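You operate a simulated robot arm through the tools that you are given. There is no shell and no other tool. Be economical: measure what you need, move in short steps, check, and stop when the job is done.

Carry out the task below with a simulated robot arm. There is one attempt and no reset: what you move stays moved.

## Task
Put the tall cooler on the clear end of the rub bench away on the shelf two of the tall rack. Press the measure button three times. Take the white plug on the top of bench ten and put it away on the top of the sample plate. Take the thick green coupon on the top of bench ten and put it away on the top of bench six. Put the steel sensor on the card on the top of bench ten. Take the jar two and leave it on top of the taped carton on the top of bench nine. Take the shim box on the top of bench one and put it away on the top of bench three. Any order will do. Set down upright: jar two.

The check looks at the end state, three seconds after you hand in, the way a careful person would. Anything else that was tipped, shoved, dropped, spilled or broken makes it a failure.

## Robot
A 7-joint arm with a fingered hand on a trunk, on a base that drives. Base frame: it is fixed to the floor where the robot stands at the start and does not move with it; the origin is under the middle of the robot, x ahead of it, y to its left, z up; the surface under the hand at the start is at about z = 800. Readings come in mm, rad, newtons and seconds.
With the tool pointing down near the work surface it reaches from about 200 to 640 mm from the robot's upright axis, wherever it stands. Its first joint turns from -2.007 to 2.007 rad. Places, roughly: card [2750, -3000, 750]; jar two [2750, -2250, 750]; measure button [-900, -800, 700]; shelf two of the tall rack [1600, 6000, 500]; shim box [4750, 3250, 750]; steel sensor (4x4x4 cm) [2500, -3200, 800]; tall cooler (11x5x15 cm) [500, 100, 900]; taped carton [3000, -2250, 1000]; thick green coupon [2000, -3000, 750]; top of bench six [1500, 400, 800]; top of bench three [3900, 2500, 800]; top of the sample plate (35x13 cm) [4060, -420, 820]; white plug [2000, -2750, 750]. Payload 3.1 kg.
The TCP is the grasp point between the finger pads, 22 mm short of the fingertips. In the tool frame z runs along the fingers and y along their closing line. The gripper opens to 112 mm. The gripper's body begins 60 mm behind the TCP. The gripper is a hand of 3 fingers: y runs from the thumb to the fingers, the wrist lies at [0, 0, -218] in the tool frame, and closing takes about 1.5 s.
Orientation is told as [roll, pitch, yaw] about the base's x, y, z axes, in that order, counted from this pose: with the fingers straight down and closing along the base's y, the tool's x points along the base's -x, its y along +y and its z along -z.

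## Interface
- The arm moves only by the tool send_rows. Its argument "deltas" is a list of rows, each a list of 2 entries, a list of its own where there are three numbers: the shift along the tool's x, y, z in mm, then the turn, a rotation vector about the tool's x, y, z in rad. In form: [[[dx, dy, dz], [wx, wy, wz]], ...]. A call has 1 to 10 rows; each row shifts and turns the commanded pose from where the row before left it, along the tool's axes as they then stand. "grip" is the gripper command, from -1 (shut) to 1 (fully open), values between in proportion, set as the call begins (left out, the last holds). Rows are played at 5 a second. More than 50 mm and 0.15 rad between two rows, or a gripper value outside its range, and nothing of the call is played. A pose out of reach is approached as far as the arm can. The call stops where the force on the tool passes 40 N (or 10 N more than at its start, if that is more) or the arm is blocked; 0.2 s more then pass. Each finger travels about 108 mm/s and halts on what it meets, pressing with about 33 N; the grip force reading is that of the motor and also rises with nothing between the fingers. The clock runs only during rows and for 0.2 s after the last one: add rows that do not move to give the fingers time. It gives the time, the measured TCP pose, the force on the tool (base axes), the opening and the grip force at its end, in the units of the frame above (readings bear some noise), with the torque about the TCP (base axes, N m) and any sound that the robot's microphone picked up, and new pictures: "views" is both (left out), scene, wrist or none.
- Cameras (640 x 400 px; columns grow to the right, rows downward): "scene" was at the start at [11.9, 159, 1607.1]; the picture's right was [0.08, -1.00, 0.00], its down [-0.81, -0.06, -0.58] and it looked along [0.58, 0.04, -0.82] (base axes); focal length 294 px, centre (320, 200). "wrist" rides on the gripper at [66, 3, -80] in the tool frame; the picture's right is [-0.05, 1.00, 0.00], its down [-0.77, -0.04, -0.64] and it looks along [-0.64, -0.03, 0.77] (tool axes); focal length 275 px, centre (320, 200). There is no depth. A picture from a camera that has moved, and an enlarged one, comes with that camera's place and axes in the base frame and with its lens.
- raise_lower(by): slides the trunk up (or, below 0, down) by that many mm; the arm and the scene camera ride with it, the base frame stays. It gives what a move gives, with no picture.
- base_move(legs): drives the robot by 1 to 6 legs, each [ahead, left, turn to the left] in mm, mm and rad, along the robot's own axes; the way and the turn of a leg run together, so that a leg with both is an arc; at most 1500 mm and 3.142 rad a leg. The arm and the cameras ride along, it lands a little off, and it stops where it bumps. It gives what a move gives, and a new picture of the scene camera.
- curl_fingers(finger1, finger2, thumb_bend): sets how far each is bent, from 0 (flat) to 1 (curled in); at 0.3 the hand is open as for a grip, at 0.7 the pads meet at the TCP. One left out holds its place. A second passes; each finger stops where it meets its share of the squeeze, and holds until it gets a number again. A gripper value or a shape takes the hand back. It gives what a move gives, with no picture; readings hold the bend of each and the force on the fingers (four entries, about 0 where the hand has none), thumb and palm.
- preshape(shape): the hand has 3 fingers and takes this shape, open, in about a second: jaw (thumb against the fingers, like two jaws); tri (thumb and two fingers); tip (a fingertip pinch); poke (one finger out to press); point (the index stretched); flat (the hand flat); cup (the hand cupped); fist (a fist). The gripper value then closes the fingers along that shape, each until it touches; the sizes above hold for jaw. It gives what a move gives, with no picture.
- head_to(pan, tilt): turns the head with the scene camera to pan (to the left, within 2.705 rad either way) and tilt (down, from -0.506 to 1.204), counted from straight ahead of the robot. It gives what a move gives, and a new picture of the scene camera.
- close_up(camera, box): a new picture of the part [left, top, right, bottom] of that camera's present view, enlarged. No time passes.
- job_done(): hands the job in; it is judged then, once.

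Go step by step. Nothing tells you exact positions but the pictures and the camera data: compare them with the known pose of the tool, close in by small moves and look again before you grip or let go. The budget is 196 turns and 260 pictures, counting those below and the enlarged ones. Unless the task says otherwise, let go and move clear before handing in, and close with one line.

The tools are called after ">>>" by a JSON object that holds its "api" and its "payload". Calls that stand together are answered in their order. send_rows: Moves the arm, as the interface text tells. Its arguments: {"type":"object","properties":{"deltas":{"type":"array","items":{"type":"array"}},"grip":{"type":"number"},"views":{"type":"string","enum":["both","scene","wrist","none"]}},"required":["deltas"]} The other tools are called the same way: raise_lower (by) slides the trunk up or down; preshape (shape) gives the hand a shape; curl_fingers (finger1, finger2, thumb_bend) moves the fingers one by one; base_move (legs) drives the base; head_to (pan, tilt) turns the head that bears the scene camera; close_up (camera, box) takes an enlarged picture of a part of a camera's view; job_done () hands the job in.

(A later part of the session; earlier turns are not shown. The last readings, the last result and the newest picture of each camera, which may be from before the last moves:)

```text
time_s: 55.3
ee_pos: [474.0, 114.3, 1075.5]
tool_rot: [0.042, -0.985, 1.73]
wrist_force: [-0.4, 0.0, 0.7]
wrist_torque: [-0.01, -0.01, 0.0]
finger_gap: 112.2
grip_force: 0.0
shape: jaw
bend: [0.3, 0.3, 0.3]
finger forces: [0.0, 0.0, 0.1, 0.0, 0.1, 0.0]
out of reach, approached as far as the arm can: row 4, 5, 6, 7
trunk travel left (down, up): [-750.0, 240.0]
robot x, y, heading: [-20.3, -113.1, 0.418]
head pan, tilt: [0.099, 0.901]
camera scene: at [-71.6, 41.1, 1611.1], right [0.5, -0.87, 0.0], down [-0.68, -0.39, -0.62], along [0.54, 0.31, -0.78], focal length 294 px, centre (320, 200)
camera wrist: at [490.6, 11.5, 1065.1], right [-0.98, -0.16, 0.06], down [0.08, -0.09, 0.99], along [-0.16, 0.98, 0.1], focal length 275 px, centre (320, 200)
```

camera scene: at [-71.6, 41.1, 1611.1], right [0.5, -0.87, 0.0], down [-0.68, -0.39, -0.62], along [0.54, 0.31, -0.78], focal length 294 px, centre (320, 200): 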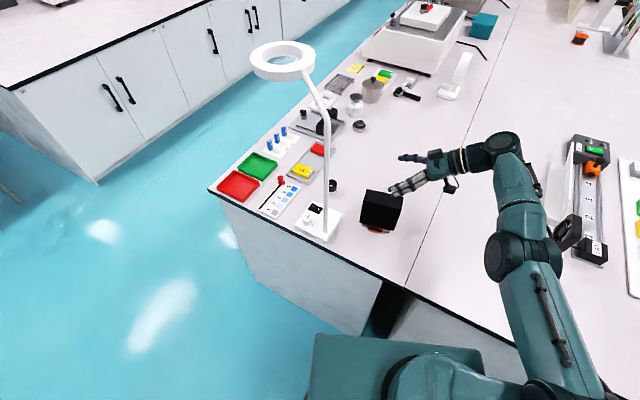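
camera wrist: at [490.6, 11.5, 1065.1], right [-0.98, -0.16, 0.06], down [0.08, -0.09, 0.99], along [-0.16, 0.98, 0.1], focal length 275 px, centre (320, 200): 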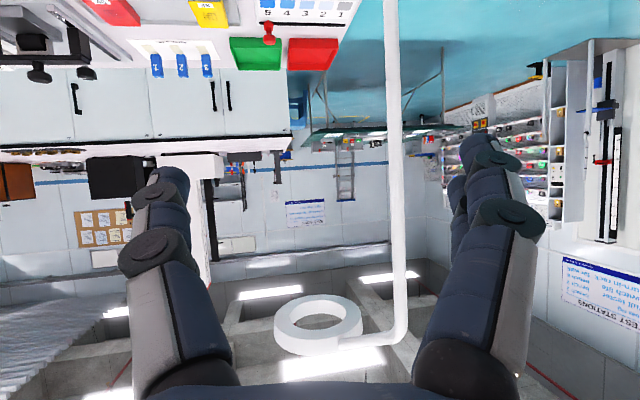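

The tilt is limited at this height, as it was above the panel. A higher trunk puts the hand lower relative to the shoulder, so I'll raise it and then bring the hand back and down.

>>> {"api": "raise_lower", "payload": {"by": 200}}

>>> {"api": "send_rows", "payload": {"deltas": [[[40.3, -1.7, 10.4], [0, 0, 0]], [[40.3, -1.7, 10.4], [0, 0, 0]], [[40.3, -1.7, 10.4], [0, 0, 0]], [[40.3, -1.7, 10.4], [0, 0, 0]], [[40.3, -1.7, 10.4], [0, 0, 0]], [[40.3, -1.7, 10.4], [0, 0, 0]]], "views": "both"}}

```text
time_s: 57.5
ee_pos: [474.8, 114.0, 1275.7]
tool_rot: [0.042, -0.985, 1.727]
wrist_force: [0.1, 0.5, -0.4]
wrist_torque: [0.02, 0.0, 0.0]
finger_gap: 112.2
grip_force: 0.1
shape: jaw
bend: [0.3, 0.3, 0.3]
finger forces: [0.0, 0.0, 0.0, 0.1, 0.0, 0.0]
trunk travel left (down, up): [-950.0, 40.0]
robot x, y, heading: [-16.7, -115.9, 0.421]
head pan, tilt: [0.099, 0.901]
```

```text
time_s: 58.9
ee_pos: [456.8, 160.9, 1222.8]
tool_rot: [0.069, -0.965, 1.689]
wrist_force: [0.3, 0.1, 0.2]
wrist_torque: [-0.01, 0.03, -0.01]
finger_gap: 112.0
grip_force: 0.1
shape: jaw
bend: [0.3, 0.3, 0.3]
finger forces: [0.0, 0.0, 0.0, 0.1, 0.1, 0.1]
out of reach, approached as far as the arm can: row 1, 2, 3, 4, 5, 6
trunk travel left (down, up): [-950.0, 40.0]
robot x, y, heading: [-22.5, -114.4, 0.422]
head pan, tilt: [0.099, 0.901]
camera scene: at [-71.3, 41.1, 1811.1], right [0.5, -0.87, 0.0], down [-0.68, -0.39, -0.62], along [0.54, 0.31, -0.78], focal length 294 px, centre (320, 200)
camera wrist: at [471.0, 57.1, 1214.3], right [-0.99, -0.15, 0.08], down [0.09, -0.07, 0.99], along [-0.14, 0.99, 0.08], focal length 275 px, centre (320, 200)
```

scene: 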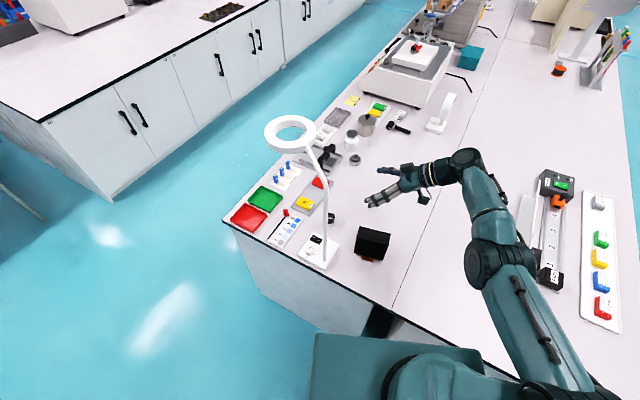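
wrist: 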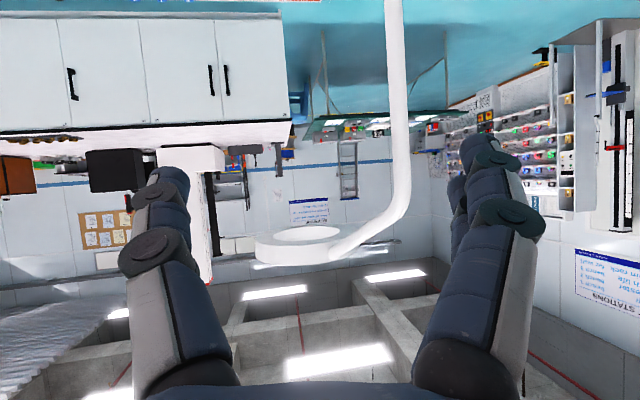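

The sideways tilt is blocked by joint limits. I'll untilt instead, pick the cooler from above, turn it so its long axis points away from the robot, and regrasp it from the front.

>>> {"api": "send_rows", "payload": {"deltas": [[[0, 0, 0], [0, 0.143, 0]], [[0, 0, 0], [0, 0.143, 0]], [[0, 0, 0], [0, 0.143, 0]], [[0, 0, 0], [0, 0.143, 0]], [[0, 0, 0], [0, 0.143, 0]], [[0, 0, 0], [0, 0.143, 0]], [[0, 0, 0], [0, 0.12, 0]]], "views": "scene"}}

```text
time_s: 60.5
ee_pos: [455.6, 160.8, 1222.8]
tool_rot: [0.023, -0.001, 1.761]
wrist_force: [0.3, 0.3, -1.1]
wrist_torque: [-0.01, 0.01, 0.01]
finger_gap: 111.9
grip_force: 0.1
shape: jaw
bend: [0.3, 0.3, 0.3]
finger forces: [0.1, 0.0, 0.0, 0.1, 0.0, 0.1]
trunk travel left (down, up): [-950.0, 40.0]
robot x, y, heading: [-18.0, -109.9, 0.423]
head pan, tilt: [0.099, 0.901]
camera scene: at [-70.8, 42.9, 1811.0], right [0.5, -0.87, 0.0], down [-0.68, -0.39, -0.62], along [0.54, 0.31, -0.78], focal length 294 px, centre (320, 200)
```

scene: 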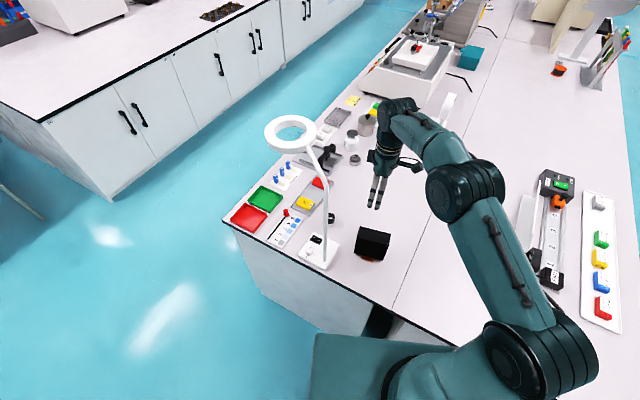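

>>> {"api": "send_rows", "payload": {"deltas": [[[24.3, -20.8, 0], [0, 0.0226, 0]], [[0, 0, 45], [0, 0, 0]], [[0, 0, 45], [0, 0, 0]], [[0, 0, 45], [0, 0, 0]], [[0, 0, 45], [0, 0, 0]], [[0, 0, 40], [0, 0, 0]]], "views": "both"}}

```text
time_s: 61.9
ee_pos: [476.5, 136.0, 1000.1]
tool_rot: [0.024, 0.018, 1.762]
wrist_force: [-0.9, 0.1, 0.3]
wrist_torque: [0.01, 0.01, -0.01]
finger_gap: 112.0
grip_force: 0.0
shape: jaw
bend: [0.3, 0.3, 0.3]
finger forces: [0.0, 0.1, 0.0, 0.1, 0.2, 0.0]
trunk travel left (down, up): [-950.0, 40.0]
robot x, y, heading: [-20.8, -113.8, 0.413]
head pan, tilt: [0.099, 0.901]
camera scene: at [-70.3, 42.1, 1811.1], right [0.5, -0.87, 0.0], down [-0.68, -0.39, -0.62], along [0.54, 0.31, -0.78], focal length 294 px, centre (320, 200)
camera wrist: at [488.3, 71.6, 1082.8], right [-0.99, -0.14, 0.02], down [-0.1, 0.78, 0.62], along [-0.11, 0.61, -0.78], focal length 275 px, centre (320, 200)
```

scene: 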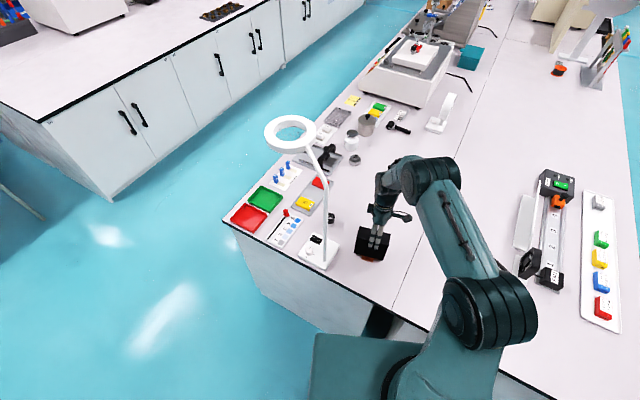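
wrist: 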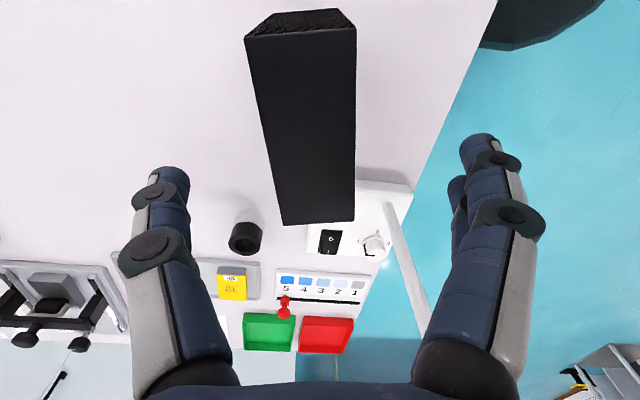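

>>> {"api": "send_rows", "payload": {"deltas": [[[-4.5, -3, 40], [0.024, -0.018, -0.02]], [[0, 0, 40], [0, 0, 0]], [[0, 0, 5], [0, 0, 0]]], "views": "wrist"}}

>>> {"api": "send_rows", "payload": {"deltas": [[[0, 0, 0], [0, 0, 0]], [[0, 0, 0], [0, 0, 0]], [[0, 0, 0], [0, 0, 0]], [[0, 0, 0], [0, 0, 0]], [[0, 0, 0], [0, 0, 0]], [[0, 0, 0], [0, 0, 0]]], "grip": -1, "views": "wrist"}}

```text
time_s: 62.7
ee_pos: [478.3, 138.9, 918.2]
tool_rot: [-0.001, -0.004, 1.782]
wrist_force: [-0.5, -0.7, 0.0]
wrist_torque: [-0.03, -0.01, -0.01]
finger_gap: 111.9
grip_force: 0.1
shape: jaw
bend: [0.3, 0.3, 0.3]
finger forces: [0.1, 0.0, 0.0, 0.0, 0.0, 0.0]
trunk travel left (down, up): [-950.0, 40.0]
robot x, y, heading: [-18.3, -111.9, 0.416]
head pan, tilt: [0.099, 0.901]
camera wrist: at [489.1, 71.8, 998.7], right [-0.99, -0.16, 0.0], down [-0.13, 0.76, 0.64], along [-0.1, 0.63, -0.77], focal length 275 px, centre (320, 200)
```

wrist: 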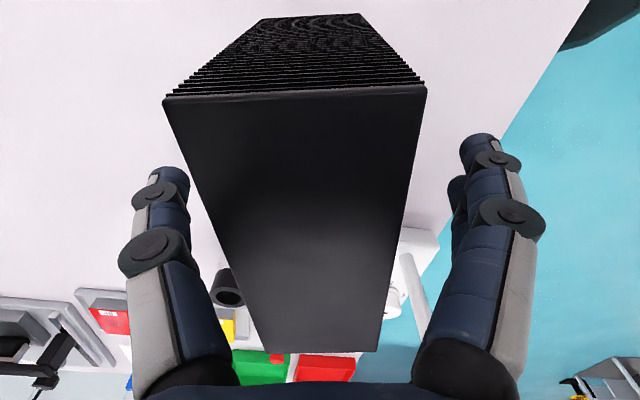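

```text
time_s: 64.1
ee_pos: [479.9, 138.6, 918.8]
tool_rot: [-0.003, -0.001, 1.782]
wrist_force: [-0.3, 0.5, -0.3]
wrist_torque: [-0.01, 0.01, 0.02]
finger_gap: 41.3
grip_force: 32.8
shape: jaw
bend: [0.74, 0.74, 0.7]
finger forces: [15.2, 15.1, 0.0, 0.1, 30.0, 0.1]
trunk travel left (down, up): [-950.0, 40.0]
robot x, y, heading: [-23.7, -110.1, 0.419]
head pan, tilt: [0.099, 0.901]
camera wrist: at [489.4, 72.6, 998.7], right [-0.99, -0.16, 0.0], down [-0.13, 0.76, 0.64], along [-0.1, 0.63, -0.77], focal length 275 px, centre (320, 200)
```

wrist: 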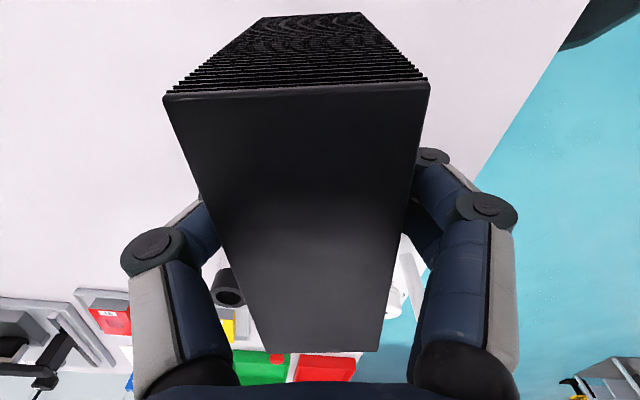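

Gripped and centred. I'll lift it, turn the cooler a quarter turn, shift it to clear bench, and set it down again.

>>> {"api": "send_rows", "payload": {"deltas": [[[0, 0, -30], [0, 0, 0]], [[0, 0, -30], [0, 0, 0]], [[0, 0, 0], [0, 0, 0.14]], [[0, 0, 0], [0, 0, 0.14]], [[0, 0, 0], [0, 0, 0.14]], [[0, 0, 0], [0, 0, 0.14]], [[0, 0, 0], [0, 0, 0.14]], [[0, 0, 0], [0, 0, 0.14]], [[0, 0, 0], [0, 0, 0.14]], [[0, 0, 0], [0, 0, 0.14]]], "views": "none"}}

>>> {"api": "send_rows", "payload": {"deltas": [[[0, -30, 0], [0, 0, 0.14]], [[0, -30, 0], [0, 0, 0.12]], [[0, 0, 0], [0, 0, 0]]], "views": "both"}}

```text
time_s: 66.3
ee_pos: [479.4, 139.0, 976.9]
tool_rot: [0.003, -0.002, 0.66]
wrist_force: [0.4, -0.6, -4.6]
wrist_torque: [-0.01, 0.02, 0.01]
finger_gap: 41.2
grip_force: 33.2
shape: jaw
bend: [0.74, 0.73, 0.7]
finger forces: [15.1, 15.0, 0.0, 0.0, 30.2, 0.0]
trunk travel left (down, up): [-950.0, 40.0]
robot x, y, heading: [-19.5, -113.7, 0.419]
head pan, tilt: [0.099, 0.901]
```

```text
time_s: 67.1
ee_pos: [512.7, 91.6, 978.3]
tool_rot: [0.001, 0.0, 0.401]
wrist_force: [-0.7, 0.0, -4.6]
wrist_torque: [-0.02, 0.05, 0.02]
finger_gap: 41.4
grip_force: 33.0
shape: jaw
bend: [0.74, 0.73, 0.7]
finger forces: [15.2, 15.3, 0.0, 0.0, 30.7, 0.1]
trunk travel left (down, up): [-950.0, 40.0]
robot x, y, heading: [-21.0, -113.9, 0.416]
head pan, tilt: [0.099, 0.901]
camera scene: at [-70.8, 42.4, 1811.0], right [0.5, -0.87, 0.0], down [-0.68, -0.39, -0.62], along [0.54, 0.31, -0.78], focal length 294 px, centre (320, 200)
camera wrist: at [451.0, 67.9, 1058.8], right [-0.35, 0.94, 0.0], down [0.72, 0.27, 0.64], along [0.6, 0.22, -0.77], focal length 275 px, centre (320, 200)
```

scene: 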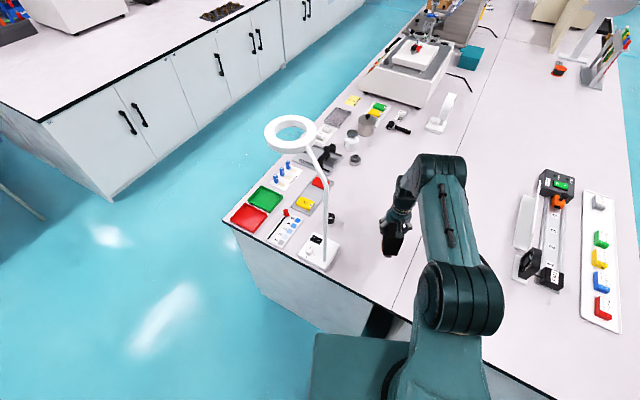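
wrist: 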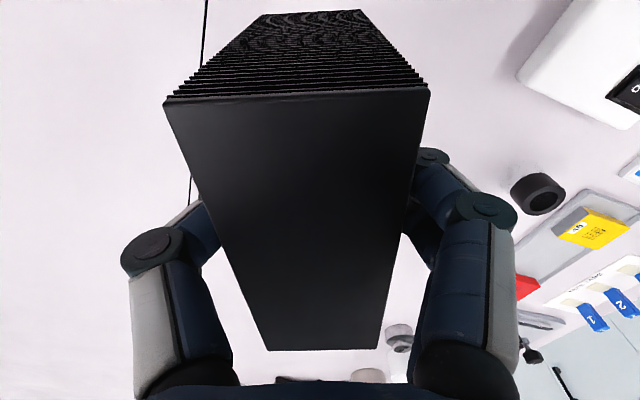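

>>> {"api": "send_rows", "payload": {"deltas": [[[0, 0, 30], [0, 0, 0]], [[0, 0, 22], [0, 0, 0]], [[0, 0, 4], [0, 0, 0]], [[0, 0, 3], [0, 0, 0]], [[0, 0, 0], [0, 0, 0]]], "views": "none"}}

```text
time_s: 68.3
ee_pos: [514.9, 89.8, 918.4]
tool_rot: [0.001, -0.002, 0.402]
wrist_force: [0.5, -0.6, -1.3]
wrist_torque: [-0.01, 0.02, 0.02]
finger_gap: 41.2
grip_force: 33.2
shape: jaw
bend: [0.74, 0.74, 0.7]
finger forces: [15.4, 15.4, 0.1, 0.1, 31.1, 0.0]
trunk travel left (down, up): [-950.0, 40.0]
robot x, y, heading: [-20.1, -112.6, 0.419]
head pan, tilt: [0.099, 0.901]
```

>>> {"api": "send_rows", "payload": {"deltas": [[[0, 0, 1], [0, 0, 0]], [[0, 0, 0], [0, 0, 0]], [[0, 0, 0], [0, 0, 0]], [[0, 0, 0], [0, 0, 0]], [[0, 0, 0], [0, 0, 0]], [[0, 0, 0], [0, 0, 0]], [[0, 0, -30], [0, 0, 0]], [[0, 0, -40], [0, 0, 0]], [[0, 0, -40], [0, 0, 0]], [[0, 0, -20], [0, 0, 0]]], "grip": 1, "views": "wrist"}}

```text
time_s: 70.5
ee_pos: [512.9, 91.5, 1046.0]
tool_rot: [0.003, -0.003, 0.403]
wrist_force: [-0.6, 0.4, -0.3]
wrist_torque: [0.0, -0.04, -0.01]
finger_gap: 111.8
grip_force: 0.1
shape: jaw
bend: [0.3, 0.3, 0.3]
finger forces: [0.1, 0.0, 0.1, 0.1, 0.0, 0.1]
trunk travel left (down, up): [-950.0, 40.0]
robot x, y, heading: [-22.0, -112.9, 0.417]
head pan, tilt: [0.099, 0.901]
camera wrist: at [450.4, 67.1, 1125.2], right [-0.35, 0.94, 0.0], down [0.72, 0.27, 0.64], along [0.6, 0.22, -0.77], focal length 275 px, centre (320, 200)
```

wrist: 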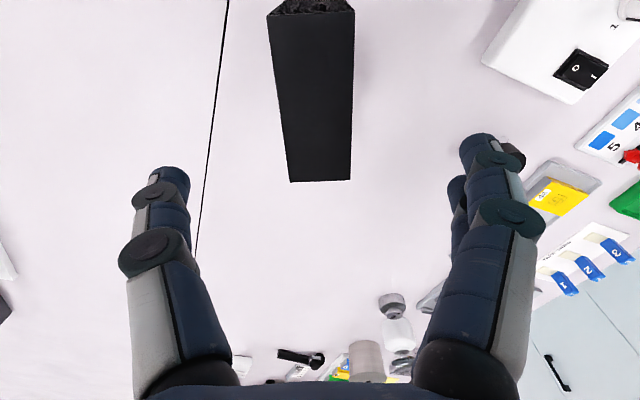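

The cooler now stands with its long axis pointing away from the robot. I'll pull back, tilt the hand forward and go to a pre-grasp in front of its near end.

>>> {"api": "send_rows", "payload": {"deltas": [[[42, 0, 0], [0, 0, 0]], [[42, 0, 0], [0, 0, 0]], [[42, 0, 0], [0, 0, 0]], [[0, 0, 14], [0, -0.149, 0]], [[2.1, 0, 13.8], [0, -0.149, 0]], [[4.1, 0, 13.4], [0, -0.149, 0]], [[6.1, 0, 12.6], [0, -0.149, 0]], [[7.9, 0, 11.6], [0, -0.149, 0]], [[9.5, 0, 10.2], [0, -0.149, 0]], [[11, 0, 8.7], [0, -0.149, 0]]], "views": "both"}}

```text
time_s: 72.7
ee_pos: [395.5, 40.9, 949.3]
tool_rot: [0.002, -1.047, 0.399]
wrist_force: [0.0, -0.5, 0.1]
wrist_torque: [-0.01, 0.05, -0.01]
finger_gap: 111.9
grip_force: 0.1
shape: jaw
bend: [0.3, 0.3, 0.3]
finger forces: [0.0, 0.1, 0.0, 0.1, 0.1, 0.1]
trunk travel left (down, up): [-950.0, 40.0]
robot x, y, heading: [-22.9, -113.6, 0.418]
head pan, tilt: [0.099, 0.901]
camera scene: at [-71.7, 41.2, 1811.2], right [0.5, -0.87, 0.0], down [-0.68, -0.39, -0.62], along [0.54, 0.31, -0.78], focal length 294 px, centre (320, 200)
camera wrist: at [299.3, 3.5, 932.3], right [-0.37, 0.93, 0.04], down [-0.14, -0.1, 0.99], along [0.92, 0.36, 0.16], focal length 275 px, centre (320, 200)
```

scene: 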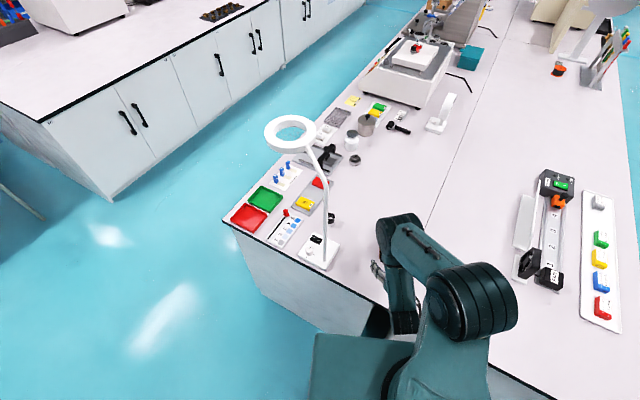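
wrist: 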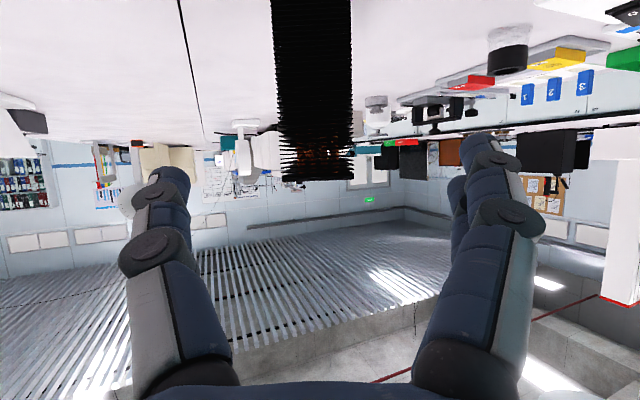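

>>> {"api": "send_rows", "payload": {"deltas": [[[0, 0, 40], [0, 0, 0]], [[0, 0, 40], [0, 0, 0]], [[0, 0, 38], [0, 0, 0]], [[0, 0, 0], [0, 0, 0]]], "views": "both"}}

```text
time_s: 73.7
ee_pos: [490.0, 81.3, 889.3]
tool_rot: [0.004, -1.046, 0.4]
wrist_force: [-1.1, 0.4, 0.1]
wrist_torque: [0.0, -0.02, -0.01]
finger_gap: 112.1
grip_force: 0.1
shape: jaw
bend: [0.3, 0.3, 0.3]
finger forces: [0.1, 0.0, 0.1, 0.0, 0.0, 0.0]
trunk travel left (down, up): [-950.0, 40.0]
robot x, y, heading: [-18.1, -111.9, 0.421]
head pan, tilt: [0.099, 0.901]
camera scene: at [-71.5, 40.7, 1811.2], right [0.5, -0.87, 0.0], down [-0.68, -0.39, -0.62], along [0.54, 0.31, -0.78], focal length 294 px, centre (320, 200)
camera wrist: at [393.9, 43.0, 873.4], right [-0.37, 0.93, 0.04], down [-0.14, -0.1, 0.99], along [0.92, 0.36, 0.16], focal length 275 px, centre (320, 200)
```

scene: 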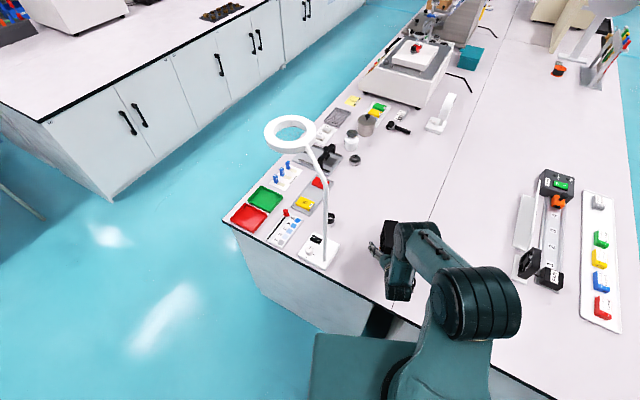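
wrist: 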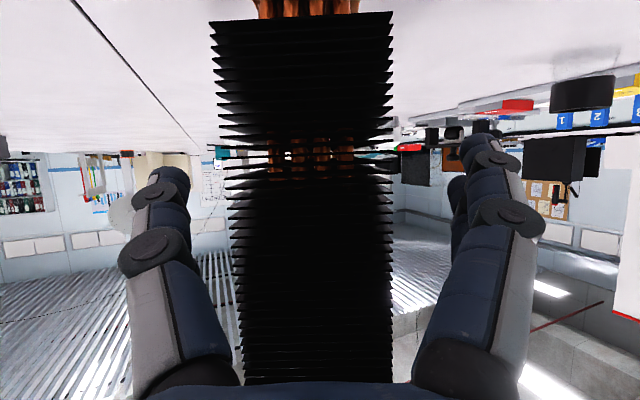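

Well aligned between the fingers. I'll close and lift.

>>> {"api": "send_rows", "payload": {"deltas": [[[0, 0, 0], [0, 0, 0]], [[0, 0, 0], [0, 0, 0]], [[0, 0, 0], [0, 0, 0]], [[0, 0, 0], [0, 0, 0]], [[0, 0, 0], [0, 0, 0]], [[0, 0, 0], [0, 0, 0]], [[0, 0, 0], [0, 0, 0]]], "grip": -1, "views": "none"}}

>>> {"api": "raise_lower", "payload": {"by": 40}}

>>> {"api": "close_up", "payload": {"camera": "wrist", "box": [0, 0, 640, 400]}}

```text
time_s: 75.3
ee_pos: [489.5, 82.0, 890.5]
tool_rot: [0.006, -1.046, 0.398]
wrist_force: [0.7, 0.1, 0.1]
wrist_torque: [0.01, 0.04, 0.0]
finger_gap: 41.3
grip_force: 32.7
shape: jaw
bend: [0.74, 0.74, 0.7]
finger forces: [15.1, 14.9, 0.0, 0.0, 30.1, 0.1]
trunk travel left (down, up): [-950.0, 40.0]
robot x, y, heading: [-22.0, -111.6, 0.414]
head pan, tilt: [0.099, 0.901]
```

```text
time_s: 76.1
ee_pos: [491.1, 80.8, 930.0]
tool_rot: [0.003, -1.043, 0.4]
wrist_force: [-0.6, 0.5, -5.1]
wrist_torque: [-0.05, 0.16, 0.0]
finger_gap: 41.4
grip_force: 33.1
shape: jaw
bend: [0.74, 0.73, 0.7]
finger forces: [16.1, 14.8, 0.0, 0.0, 30.8, 0.1]
trunk travel left (down, up): [-990.0, 0.0]
robot x, y, heading: [-21.9, -115.7, 0.418]
head pan, tilt: [0.099, 0.901]
```

```text
1.00 times, centred on (320, 200) of wrist (not enlarged: the box is as wide or as high as the picture)
camera zoom: at [394.3, 43.3, 913.1], right [-0.37, 0.93, 0.04], down [-0.13, -0.1, 0.99], along [0.92, 0.36, 0.16], focal length 275 px, centre (320, 200)
```

zoom: 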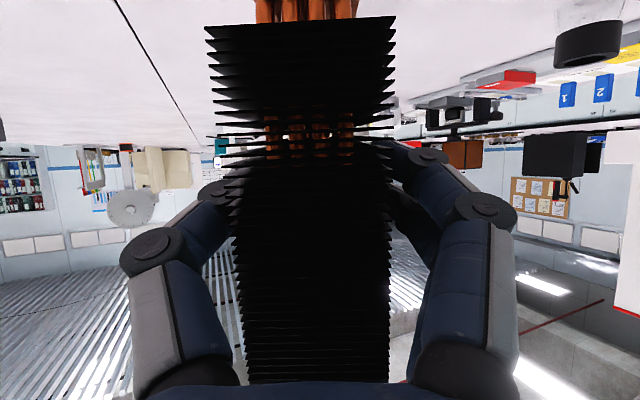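

The cooler is held with its base about 90 mm below the TCP. The gap between the green table and the left bench is narrow, so I'll back off, turn to face +y, and go around the table's left side.

>>> {"api": "base_move", "payload": {"legs": [[-320, 142, 0], [0, 0, 1.15]]}}

>>> {"api": "head_to", "payload": {"pan": 0.35, "tilt": 0.35}}

```text
time_s: 81.3
ee_pos: [-341.9, 430.5, 930.2]
tool_rot: [0.002, -1.045, 1.558]
wrist_force: [0.1, 0.1, -4.5]
wrist_torque: [-0.13, -0.01, -0.01]
finger_gap: 41.4
grip_force: 33.2
shape: jaw
bend: [0.74, 0.73, 0.7]
finger forces: [16.0, 14.8, 0.0, 0.0, 30.9, 0.1]
trunk travel left (down, up): [-990.0, 0.0]
robot x, y, heading: [-368.9, -111.7, 1.58]
head pan, tilt: [0.099, 0.901]
camera scene: at [-530.0, -98.1, 1851.1], right [0.99, 0.11, 0.0], down [0.08, -0.78, -0.62], along [-0.07, 0.62, -0.78], focal length 294 px, centre (320, 200)
```

scene: 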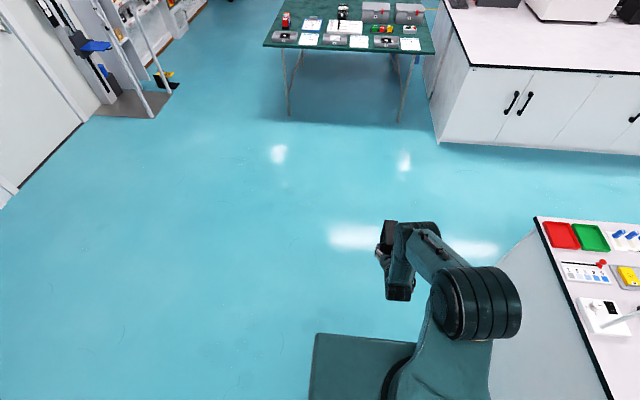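

```text
time_s: 82.3
ee_pos: [-342.2, 430.9, 929.9]
tool_rot: [0.002, -1.043, 1.556]
wrist_force: [0.2, -0.7, -5.5]
wrist_torque: [-0.14, -0.01, -0.03]
finger_gap: 41.1
grip_force: 33.2
shape: jaw
bend: [0.74, 0.73, 0.7]
finger forces: [16.0, 14.8, 0.0, 0.0, 30.8, 0.0]
trunk travel left (down, up): [-990.0, 0.0]
robot x, y, heading: [-367.3, -108.6, 1.576]
head pan, tilt: [0.351, 0.351]
camera scene: at [-554.5, -85.9, 1898.6], right [0.94, 0.35, 0.0], down [0.12, -0.32, -0.94], along [-0.33, 0.88, -0.35], focal length 294 px, centre (320, 200)
```

scene: 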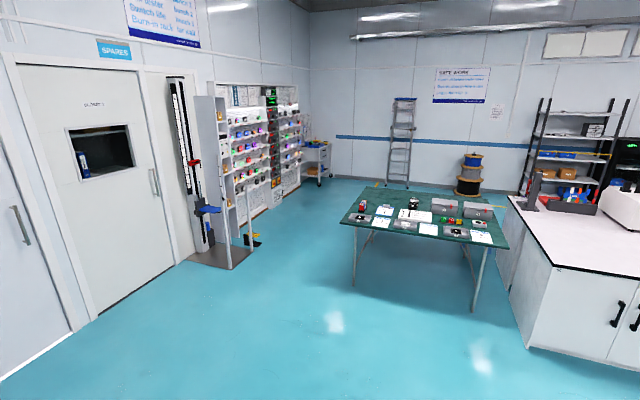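

>>> {"api": "base_move", "payload": {"legs": [[700, 1000, 0], [800, 480, 0], [1500, 0, 0], [1200, 0, 0]]}}

>>> {"api": "head_to", "payload": {"pan": -0.9, "tilt": 0.35}}

```text
time_s: 105.7
ee_pos: [-1666.5, 4674.5, 930.4]
tool_rot: [0.004, -1.043, 1.508]
wrist_force: [0.1, 0.1, -4.7]
wrist_torque: [-0.16, 0.0, -0.01]
finger_gap: 41.3
grip_force: 32.7
shape: jaw
bend: [0.74, 0.73, 0.7]
finger forces: [16.1, 14.8, 0.1, 0.0, 30.8, 0.0]
trunk travel left (down, up): [-990.0, 0.0]
robot x, y, heading: [-1719.1, 4130.7, 1.528]
head pan, tilt: [0.351, 0.351]
camera scene: at [-1903.8, 4169.4, 1898.7], right [0.95, 0.3, 0.0], down [0.1, -0.33, -0.94], along [-0.29, 0.89, -0.34], focal length 294 px, centre (320, 200)
```

scene: 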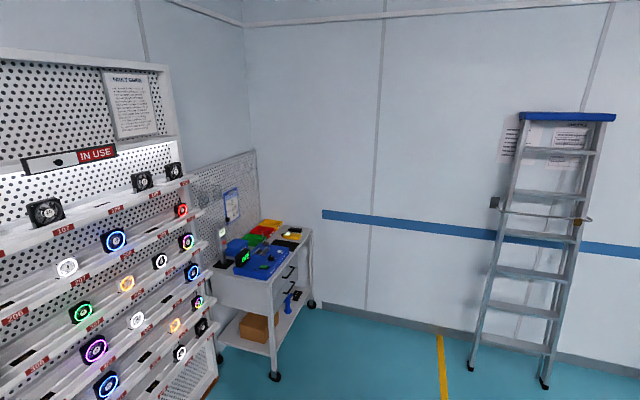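

```text
time_s: 107.1
ee_pos: [-1666.8, 4674.1, 929.9]
tool_rot: [0.003, -1.043, 1.508]
wrist_force: [-0.5, 0.2, -5.1]
wrist_torque: [-0.1, -0.01, 0.04]
finger_gap: 41.5
grip_force: 33.1
shape: jaw
bend: [0.74, 0.73, 0.7]
finger forces: [16.0, 14.8, 0.1, 0.0, 30.9, 0.0]
trunk travel left (down, up): [-990.0, 0.0]
robot x, y, heading: [-1720.2, 4133.0, 1.529]
head pan, tilt: [-0.901, 0.351]
camera scene: at [-1800.3, 4135.8, 1898.7], right [0.59, -0.81, 0.0], down [-0.28, -0.2, -0.94], along [0.76, 0.55, -0.34], focal length 294 px, centre (320, 200)
```

scene: 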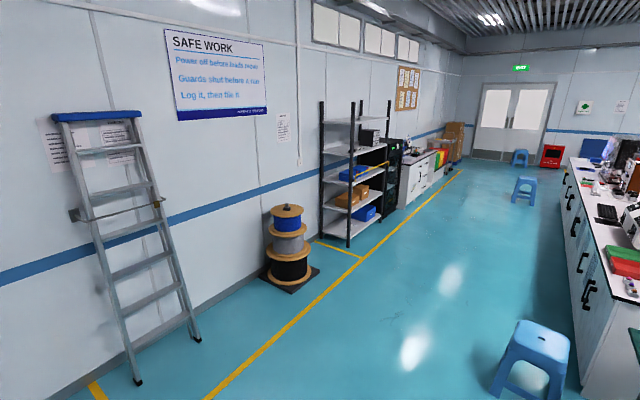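

The way to the rack is clear; its front is at about y 5860. I'll drive in front of it.

>>> {"api": "base_move", "payload": {"legs": [[754, -1269, 0], [160, -1444, 0], [24, -570, 0.04]]}}

>>> {"api": "head_to", "payload": {"pan": 0, "tilt": 0.7}}

```text
time_s: 124.1
ee_pos: [1627.4, 5504.2, 929.6]
tool_rot: [0.001, -1.044, 1.568]
wrist_force: [-0.6, -0.7, -5.5]
wrist_torque: [-0.18, -0.01, 0.01]
finger_gap: 41.4
grip_force: 32.6
shape: jaw
bend: [0.74, 0.73, 0.7]
finger forces: [16.1, 14.8, 0.0, 0.0, 30.9, 0.1]
trunk travel left (down, up): [-990.0, 0.0]
robot x, y, heading: [1603.7, 4961.8, 1.591]
head pan, tilt: [-0.901, 0.351]
camera scene: at [1525.3, 4957.4, 1898.7], right [0.63, -0.77, 0.0], down [-0.27, -0.22, -0.94], along [0.73, 0.6, -0.34], focal length 294 px, centre (320, 200)
```

scene: 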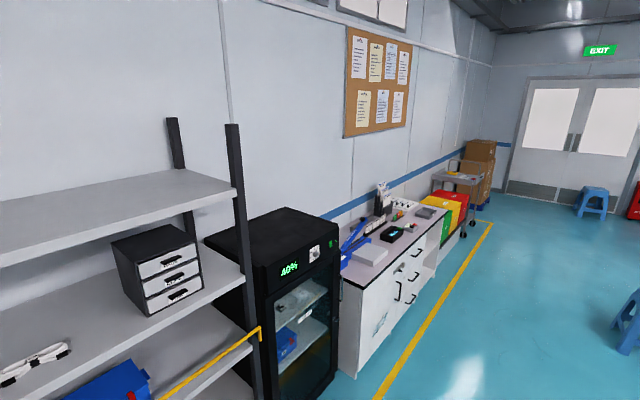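

```text
time_s: 125.3
ee_pos: [1627.6, 5503.9, 930.1]
tool_rot: [0.003, -1.045, 1.567]
wrist_force: [-0.5, 0.5, -4.9]
wrist_torque: [-0.15, 0.01, 0.02]
finger_gap: 41.3
grip_force: 33.3
shape: jaw
bend: [0.74, 0.73, 0.7]
finger forces: [15.9, 14.8, 0.1, 0.0, 30.9, 0.0]
trunk travel left (down, up): [-990.0, 0.0]
robot x, y, heading: [1603.2, 4958.4, 1.585]
head pan, tilt: [0.0, 0.7]
camera scene: at [1452.7, 4983.3, 1867.3], right [1.0, 0.02, 0.0], down [0.01, -0.64, -0.76], along [-0.01, 0.76, -0.64], focal length 294 px, centre (320, 200)
```

scene: 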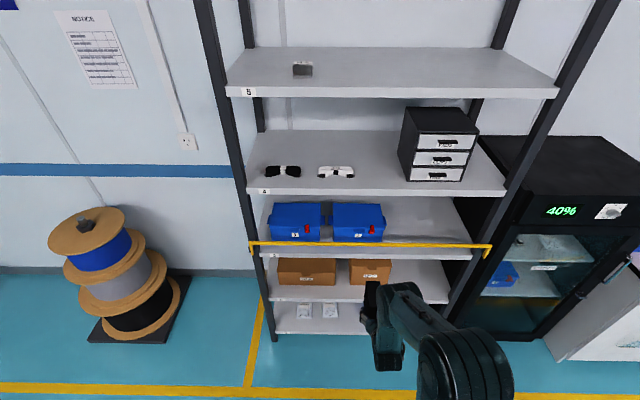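

Shelf two is the carton shelf with free room on its right, at about x 1830–2120. I'll lower the trunk, shift right and look.

>>> {"api": "raise_lower", "payload": {"by": -270}}

>>> {"api": "base_move", "payload": {"legs": [[0, -350, -0.014], [150, 0, 0]]}}

>>> {"api": "close_up", "payload": {"camera": "wrist", "box": [0, 0, 640, 400]}}

```text
time_s: 128.1
ee_pos: [1626.7, 5503.1, 659.9]
tool_rot: [0.003, -1.044, 1.567]
wrist_force: [0.9, 0.4, -4.5]
wrist_torque: [-0.16, 0.04, 0.01]
finger_gap: 41.4
grip_force: 33.4
shape: jaw
bend: [0.74, 0.73, 0.7]
finger forces: [16.0, 14.8, 0.0, 0.0, 31.0, 0.0]
trunk travel left (down, up): [-720.0, 270.0]
robot x, y, heading: [1600.9, 4955.5, 1.589]
head pan, tilt: [0.0, 0.7]
```

```text
time_s: 131.4
ee_pos: [1987.2, 5655.7, 659.6]
tool_rot: [0.005, -1.043, 1.558]
wrist_force: [-0.4, 0.3, -5.7]
wrist_torque: [-0.17, 0.01, 0.03]
finger_gap: 41.5
grip_force: 32.9
shape: jaw
bend: [0.74, 0.73, 0.7]
finger forces: [16.0, 14.9, 0.0, 0.1, 30.8, 0.0]
trunk travel left (down, up): [-720.0, 270.0]
robot x, y, heading: [1964.4, 5113.3, 1.58]
head pan, tilt: [0.0, 0.7]
camera scene: at [1808.9, 5138.2, 1597.3], right [1.0, 0.01, 0.0], down [0.01, -0.65, -0.76], along [-0.01, 0.76, -0.65], focal length 294 px, centre (320, 200)
```

scene: 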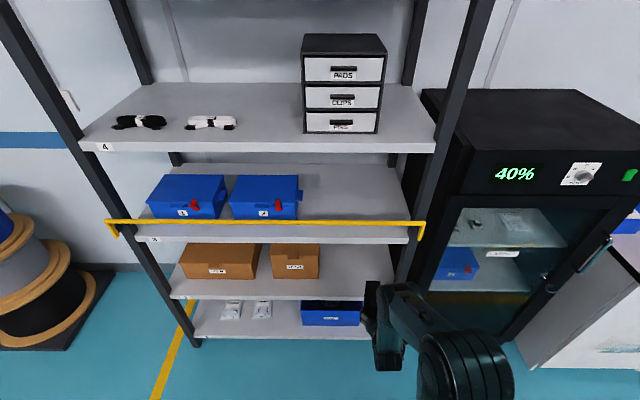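

```text
1.00 times, centred on (320, 200) of wrist (not enlarged: the box is as wide or as high as the picture)
camera zoom: at [1984.1, 5552.7, 642.6], right [-1.0, 0.03, 0.04], down [0.04, -0.16, 0.99], along [0.04, 0.99, 0.16], focal length 275 px, centre (320, 200)
```

zoom: 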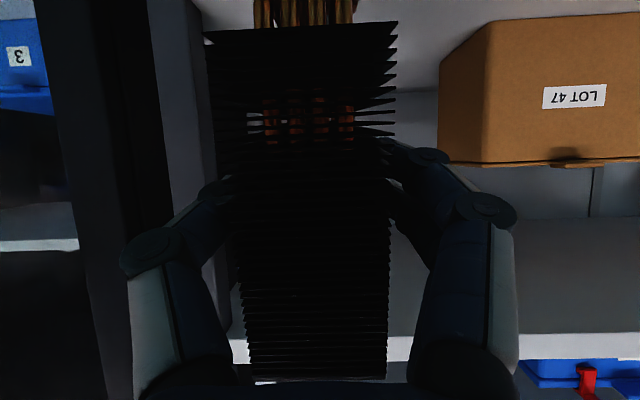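

>>> {"api": "close_up", "payload": {"camera": "scene", "box": [300, 220, 440, 350]}}

```text
3.08 times, centred on (370, 285) of scene
camera zoom: at [1808.9, 5138.2, 1597.3], right [1.0, 0.01, 0.0], down [0.01, -0.65, -0.76], along [-0.01, 0.76, -0.65], focal length 905 px, centre (166, -62)
```

zoom: 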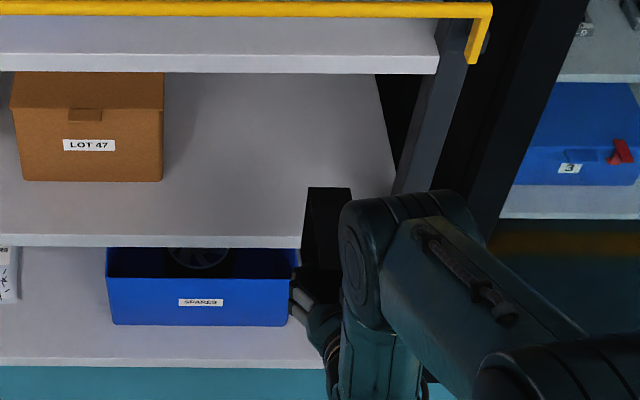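

>>> {"api": "base_move", "payload": {"legs": [[245, 0, -0.01]]}}

>>> {"api": "close_up", "payload": {"camera": "scene", "box": [300, 260, 440, 390]}}

>>> {"api": "close_up", "payload": {"camera": "wrist", "box": [0, 0, 640, 400]}}

```text
time_s: 133.2
ee_pos: [1991.4, 5883.6, 662.7]
tool_rot: [-0.001, -1.041, 1.555]
wrist_force: [-0.6, 2.1, -4.5]
wrist_torque: [-0.33, -0.02, -0.01]
finger_gap: 41.4
grip_force: 33.1
shape: jaw
bend: [0.74, 0.73, 0.7]
finger forces: [16.5, 14.7, 0.0, 0.0, 31.2, 0.1]
trunk travel left (down, up): [-720.0, 270.0]
robot x, y, heading: [1961.6, 5346.9, 1.575]
head pan, tilt: [0.0, 0.7]
stopped in leg 1: the robot was blocked; the commanded pose is now the measured one
camera scene: at [1806.3, 5361.4, 1597.9], right [1.0, 0.0, 0.0], down [0.0, -0.64, -0.77], along [0.0, 0.77, -0.64], focal length 294 px, centre (320, 200)
```

scene: 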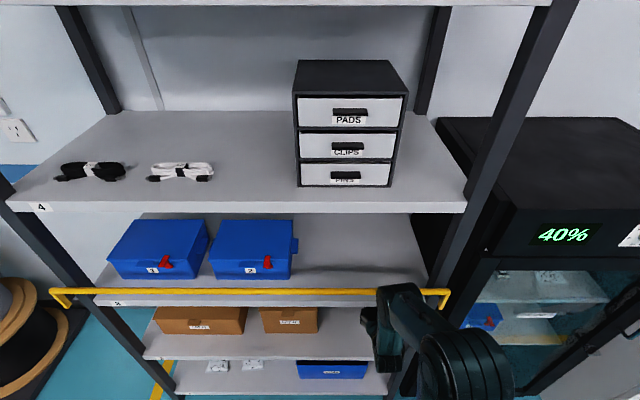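

```text
3.08 times, centred on (370, 325) of scene
camera zoom: at [1806.3, 5361.4, 1597.9], right [1.0, 0.0, 0.0], down [0.0, -0.64, -0.77], along [0.0, 0.77, -0.64], focal length 905 px, centre (166, -185)
```

zoom: 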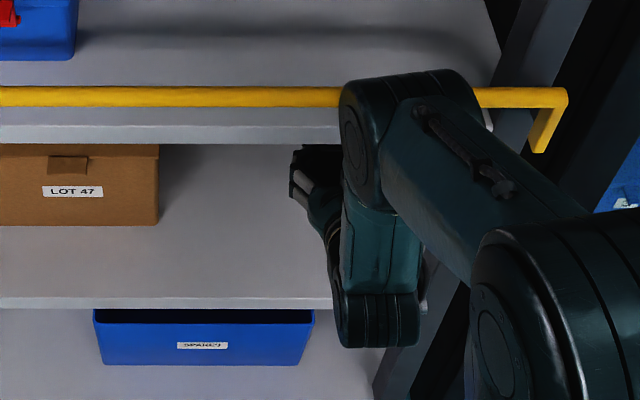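

```text
1.00 times, centred on (320, 200) of wrist (not enlarged: the box is as wide or as high as the picture)
camera zoom: at [1986.2, 5780.7, 646.0], right [-1.0, 0.04, 0.04], down [0.03, -0.16, 0.99], along [0.04, 0.99, 0.16], focal length 275 px, centre (320, 200)
```

zoom: 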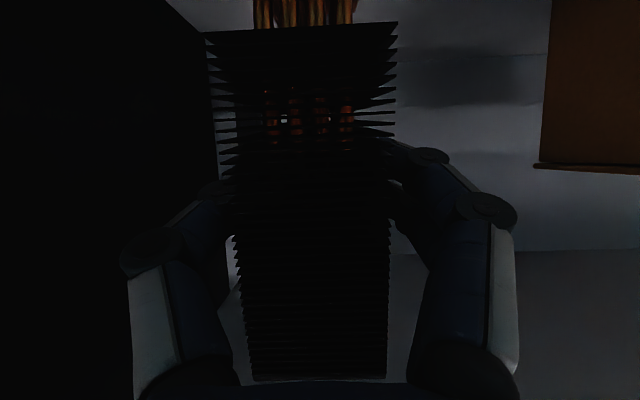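

A joint of the arm touched the yellow rail lightly. The cooler is already about 45 mm inside the edge, so I'll back off 15 mm and lower from here.

>>> {"api": "base_move", "payload": {"legs": [[-15, 0, 0]]}}

>>> {"api": "raise_lower", "payload": {"by": -58}}

>>> {"api": "send_rows", "payload": {"deltas": [[[2.6, 0, 1.5], [0, 0, 0]], [[2.6, 0, 1.5], [0, 0, 0]]], "views": "both"}}

```text
time_s: 133.9
ee_pos: [1991.6, 5885.1, 662.2]
tool_rot: [0.003, -1.044, 1.553]
wrist_force: [-0.6, 1.5, -5.1]
wrist_torque: [-0.13, 0.0, 0.06]
finger_gap: 41.2
grip_force: 32.8
shape: jaw
bend: [0.74, 0.73, 0.7]
finger forces: [16.4, 14.8, 0.0, 0.1, 31.3, 0.0]
trunk travel left (down, up): [-720.0, 270.0]
robot x, y, heading: [1959.3, 5349.7, 1.572]
head pan, tilt: [0.0, 0.7]
stopped in leg 1: the robot was blocked; the commanded pose is now the measured one
camera scene: at [1806.4, 5362.0, 1597.4], right [1.0, 0.0, 0.0], down [0.0, -0.64, -0.77], along [0.0, 0.77, -0.64], focal length 294 px, centre (320, 200)
```

scene: 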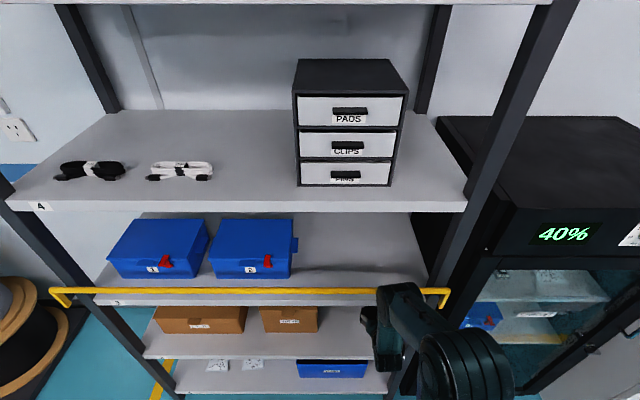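

```text
time_s: 134.9
ee_pos: [1990.8, 5889.4, 596.8]
tool_rot: [0.001, -1.03, 1.557]
wrist_force: [-0.7, 1.1, -3.6]
wrist_torque: [-0.06, 0.02, 0.0]
finger_gap: 41.1
grip_force: 32.9
shape: jaw
bend: [0.74, 0.73, 0.7]
finger forces: [16.3, 14.9, 0.0, 0.0, 31.4, 0.0]
trunk travel left (down, up): [-662.0, 328.0]
robot x, y, heading: [1960.9, 5346.9, 1.569]
head pan, tilt: [0.0, 0.7]
```

```text
time_s: 135.5
ee_pos: [1990.5, 5888.5, 594.8]
tool_rot: [0.003, -1.036, 1.555]
wrist_force: [-0.6, -0.3, -1.8]
wrist_torque: [0.0, -0.01, -0.02]
finger_gap: 41.2
grip_force: 33.0
shape: jaw
bend: [0.74, 0.73, 0.7]
finger forces: [16.4, 15.0, 0.1, 0.0, 31.4, 0.0]
trunk travel left (down, up): [-662.0, 328.0]
robot x, y, heading: [1960.9, 5348.5, 1.573]
head pan, tilt: [0.0, 0.7]
camera scene: at [1807.5, 5374.1, 1539.5], right [1.0, 0.0, 0.0], down [0.0, -0.64, -0.76], along [0.0, 0.76, -0.64], focal length 294 px, centre (320, 200)
camera wrist: at [1985.6, 5785.6, 578.7], right [-1.0, 0.04, 0.04], down [0.04, -0.16, 0.99], along [0.05, 0.99, 0.15], focal length 275 px, centre (320, 200)
```

scene: 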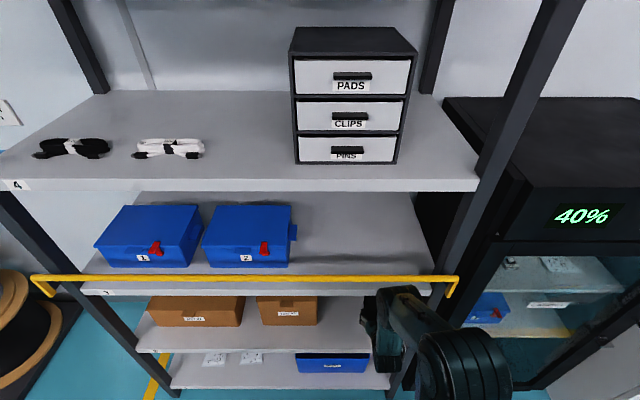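
wrist: 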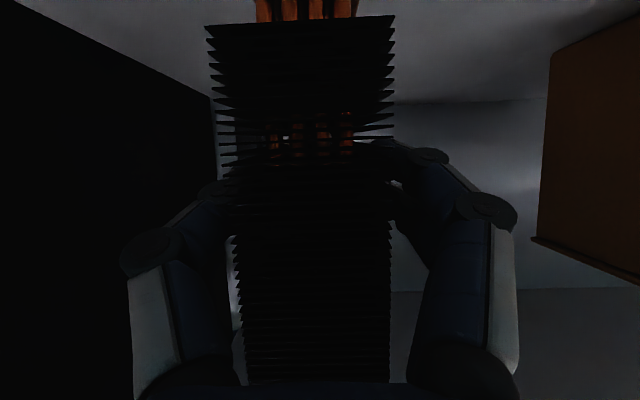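

>>> {"api": "send_rows", "payload": {"deltas": [[[1.7, 0, 1], [0, 0, 0]], [[1.7, 0, 1], [0, 0, 0]], [[0, 0, 0], [0, 0, 0]]], "views": "none"}}

>>> {"api": "close_up", "payload": {"camera": "scene", "box": [300, 260, 500, 390]}}

```text
time_s: 136.3
ee_pos: [1991.0, 5888.9, 591.2]
tool_rot: [0.003, -1.037, 1.555]
wrist_force: [0.0, -1.9, 0.8]
wrist_torque: [0.11, -0.01, -0.01]
finger_gap: 41.6
grip_force: 32.9
shape: jaw
bend: [0.74, 0.74, 0.7]
finger forces: [15.8, 16.3, 0.1, 0.0, 32.0, 0.0]
trunk travel left (down, up): [-662.0, 328.0]
robot x, y, heading: [1966.5, 5347.2, 1.574]
head pan, tilt: [0.0, 0.7]
```

```text
3.08 times, centred on (400, 325) of scene
camera zoom: at [1807.6, 5373.2, 1539.3], right [1.0, 0.0, 0.0], down [0.0, -0.64, -0.77], along [0.0, 0.77, -0.64], focal length 905 px, centre (74, -185)
```

zoom: 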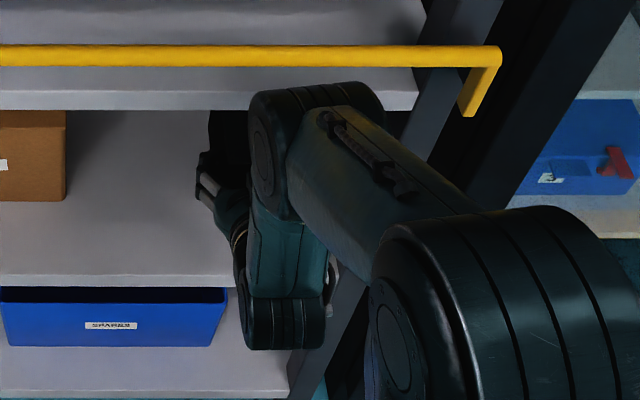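

>>> {"api": "send_rows", "payload": {"deltas": [[[0, 0, 0], [0, 0, 0]], [[0, 0, 0], [0, 0, 0]], [[0, 0, 0], [0, 0, 0]], [[0, 0, 0], [0, 0, 0]], [[0, 0, 0], [0, 0, 0]], [[0, 0, 0], [0, 0, 0]]], "grip": 1, "views": "wrist"}}

>>> {"api": "base_move", "payload": {"legs": [[-400, 0, 0]]}}

>>> {"api": "close_up", "payload": {"camera": "scene", "box": [280, 180, 440, 310]}}

```text
time_s: 137.7
ee_pos: [1990.6, 5889.2, 592.2]
tool_rot: [0.0, -1.037, 1.552]
wrist_force: [0.5, 0.5, 0.1]
wrist_torque: [-0.03, -0.03, -0.01]
finger_gap: 112.3
grip_force: 0.1
shape: jaw
bend: [0.3, 0.3, 0.3]
finger forces: [0.1, 0.0, 0.0, 0.1, 0.1, 0.0]
trunk travel left (down, up): [-662.0, 328.0]
robot x, y, heading: [1962.5, 5347.4, 1.576]
head pan, tilt: [0.0, 0.7]
camera wrist: at [1986.3, 5785.2, 574.8], right [-1.0, 0.04, 0.04], down [0.03, -0.15, 0.99], along [0.05, 0.99, 0.15], focal length 275 px, centre (320, 200)
```

wrist: 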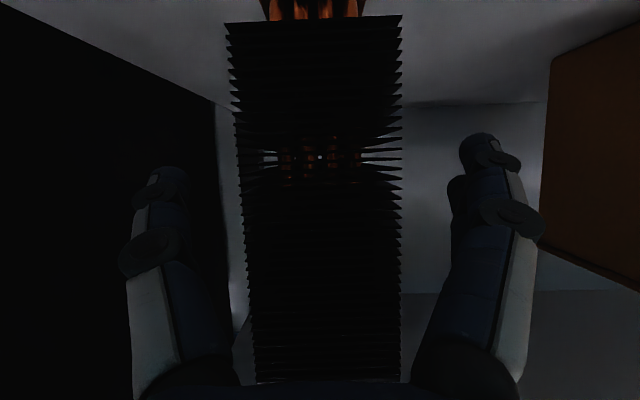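

```text
time_s: 140.2
ee_pos: [1991.9, 5488.2, 591.4]
tool_rot: [0.002, -1.038, 1.553]
wrist_force: [-0.5, 0.7, -0.4]
wrist_torque: [0.01, -0.02, -0.01]
finger_gap: 112.0
grip_force: 0.1
shape: jaw
bend: [0.3, 0.3, 0.3]
finger forces: [0.0, 0.0, 0.1, 0.1, 0.0, 0.0]
trunk travel left (down, up): [-662.0, 328.0]
robot x, y, heading: [1957.9, 4944.0, 1.573]
head pan, tilt: [0.0, 0.7]
camera scene: at [1808.0, 4973.1, 1539.3], right [1.0, 0.0, 0.0], down [0.0, -0.64, -0.77], along [0.0, 0.77, -0.64], focal length 294 px, centre (320, 200)
```

scene: 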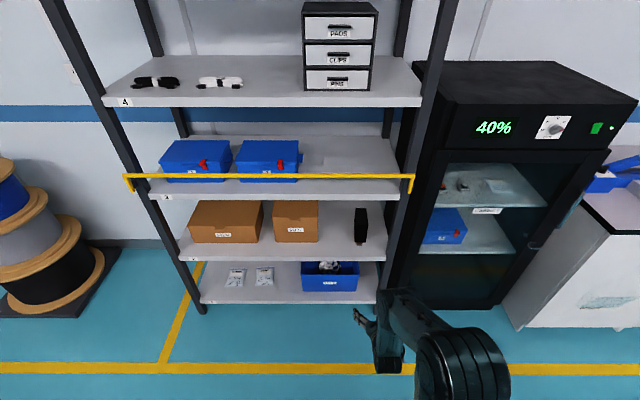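

```text
3.08 times, centred on (360, 245) of scene
camera zoom: at [1808.0, 4973.1, 1539.3], right [1.0, 0.0, 0.0], down [0.0, -0.64, -0.77], along [0.0, 0.77, -0.64], focal length 905 px, centre (197, 62)
```

zoom: 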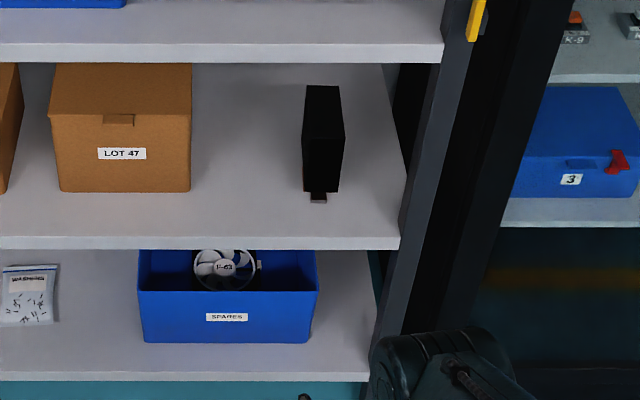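

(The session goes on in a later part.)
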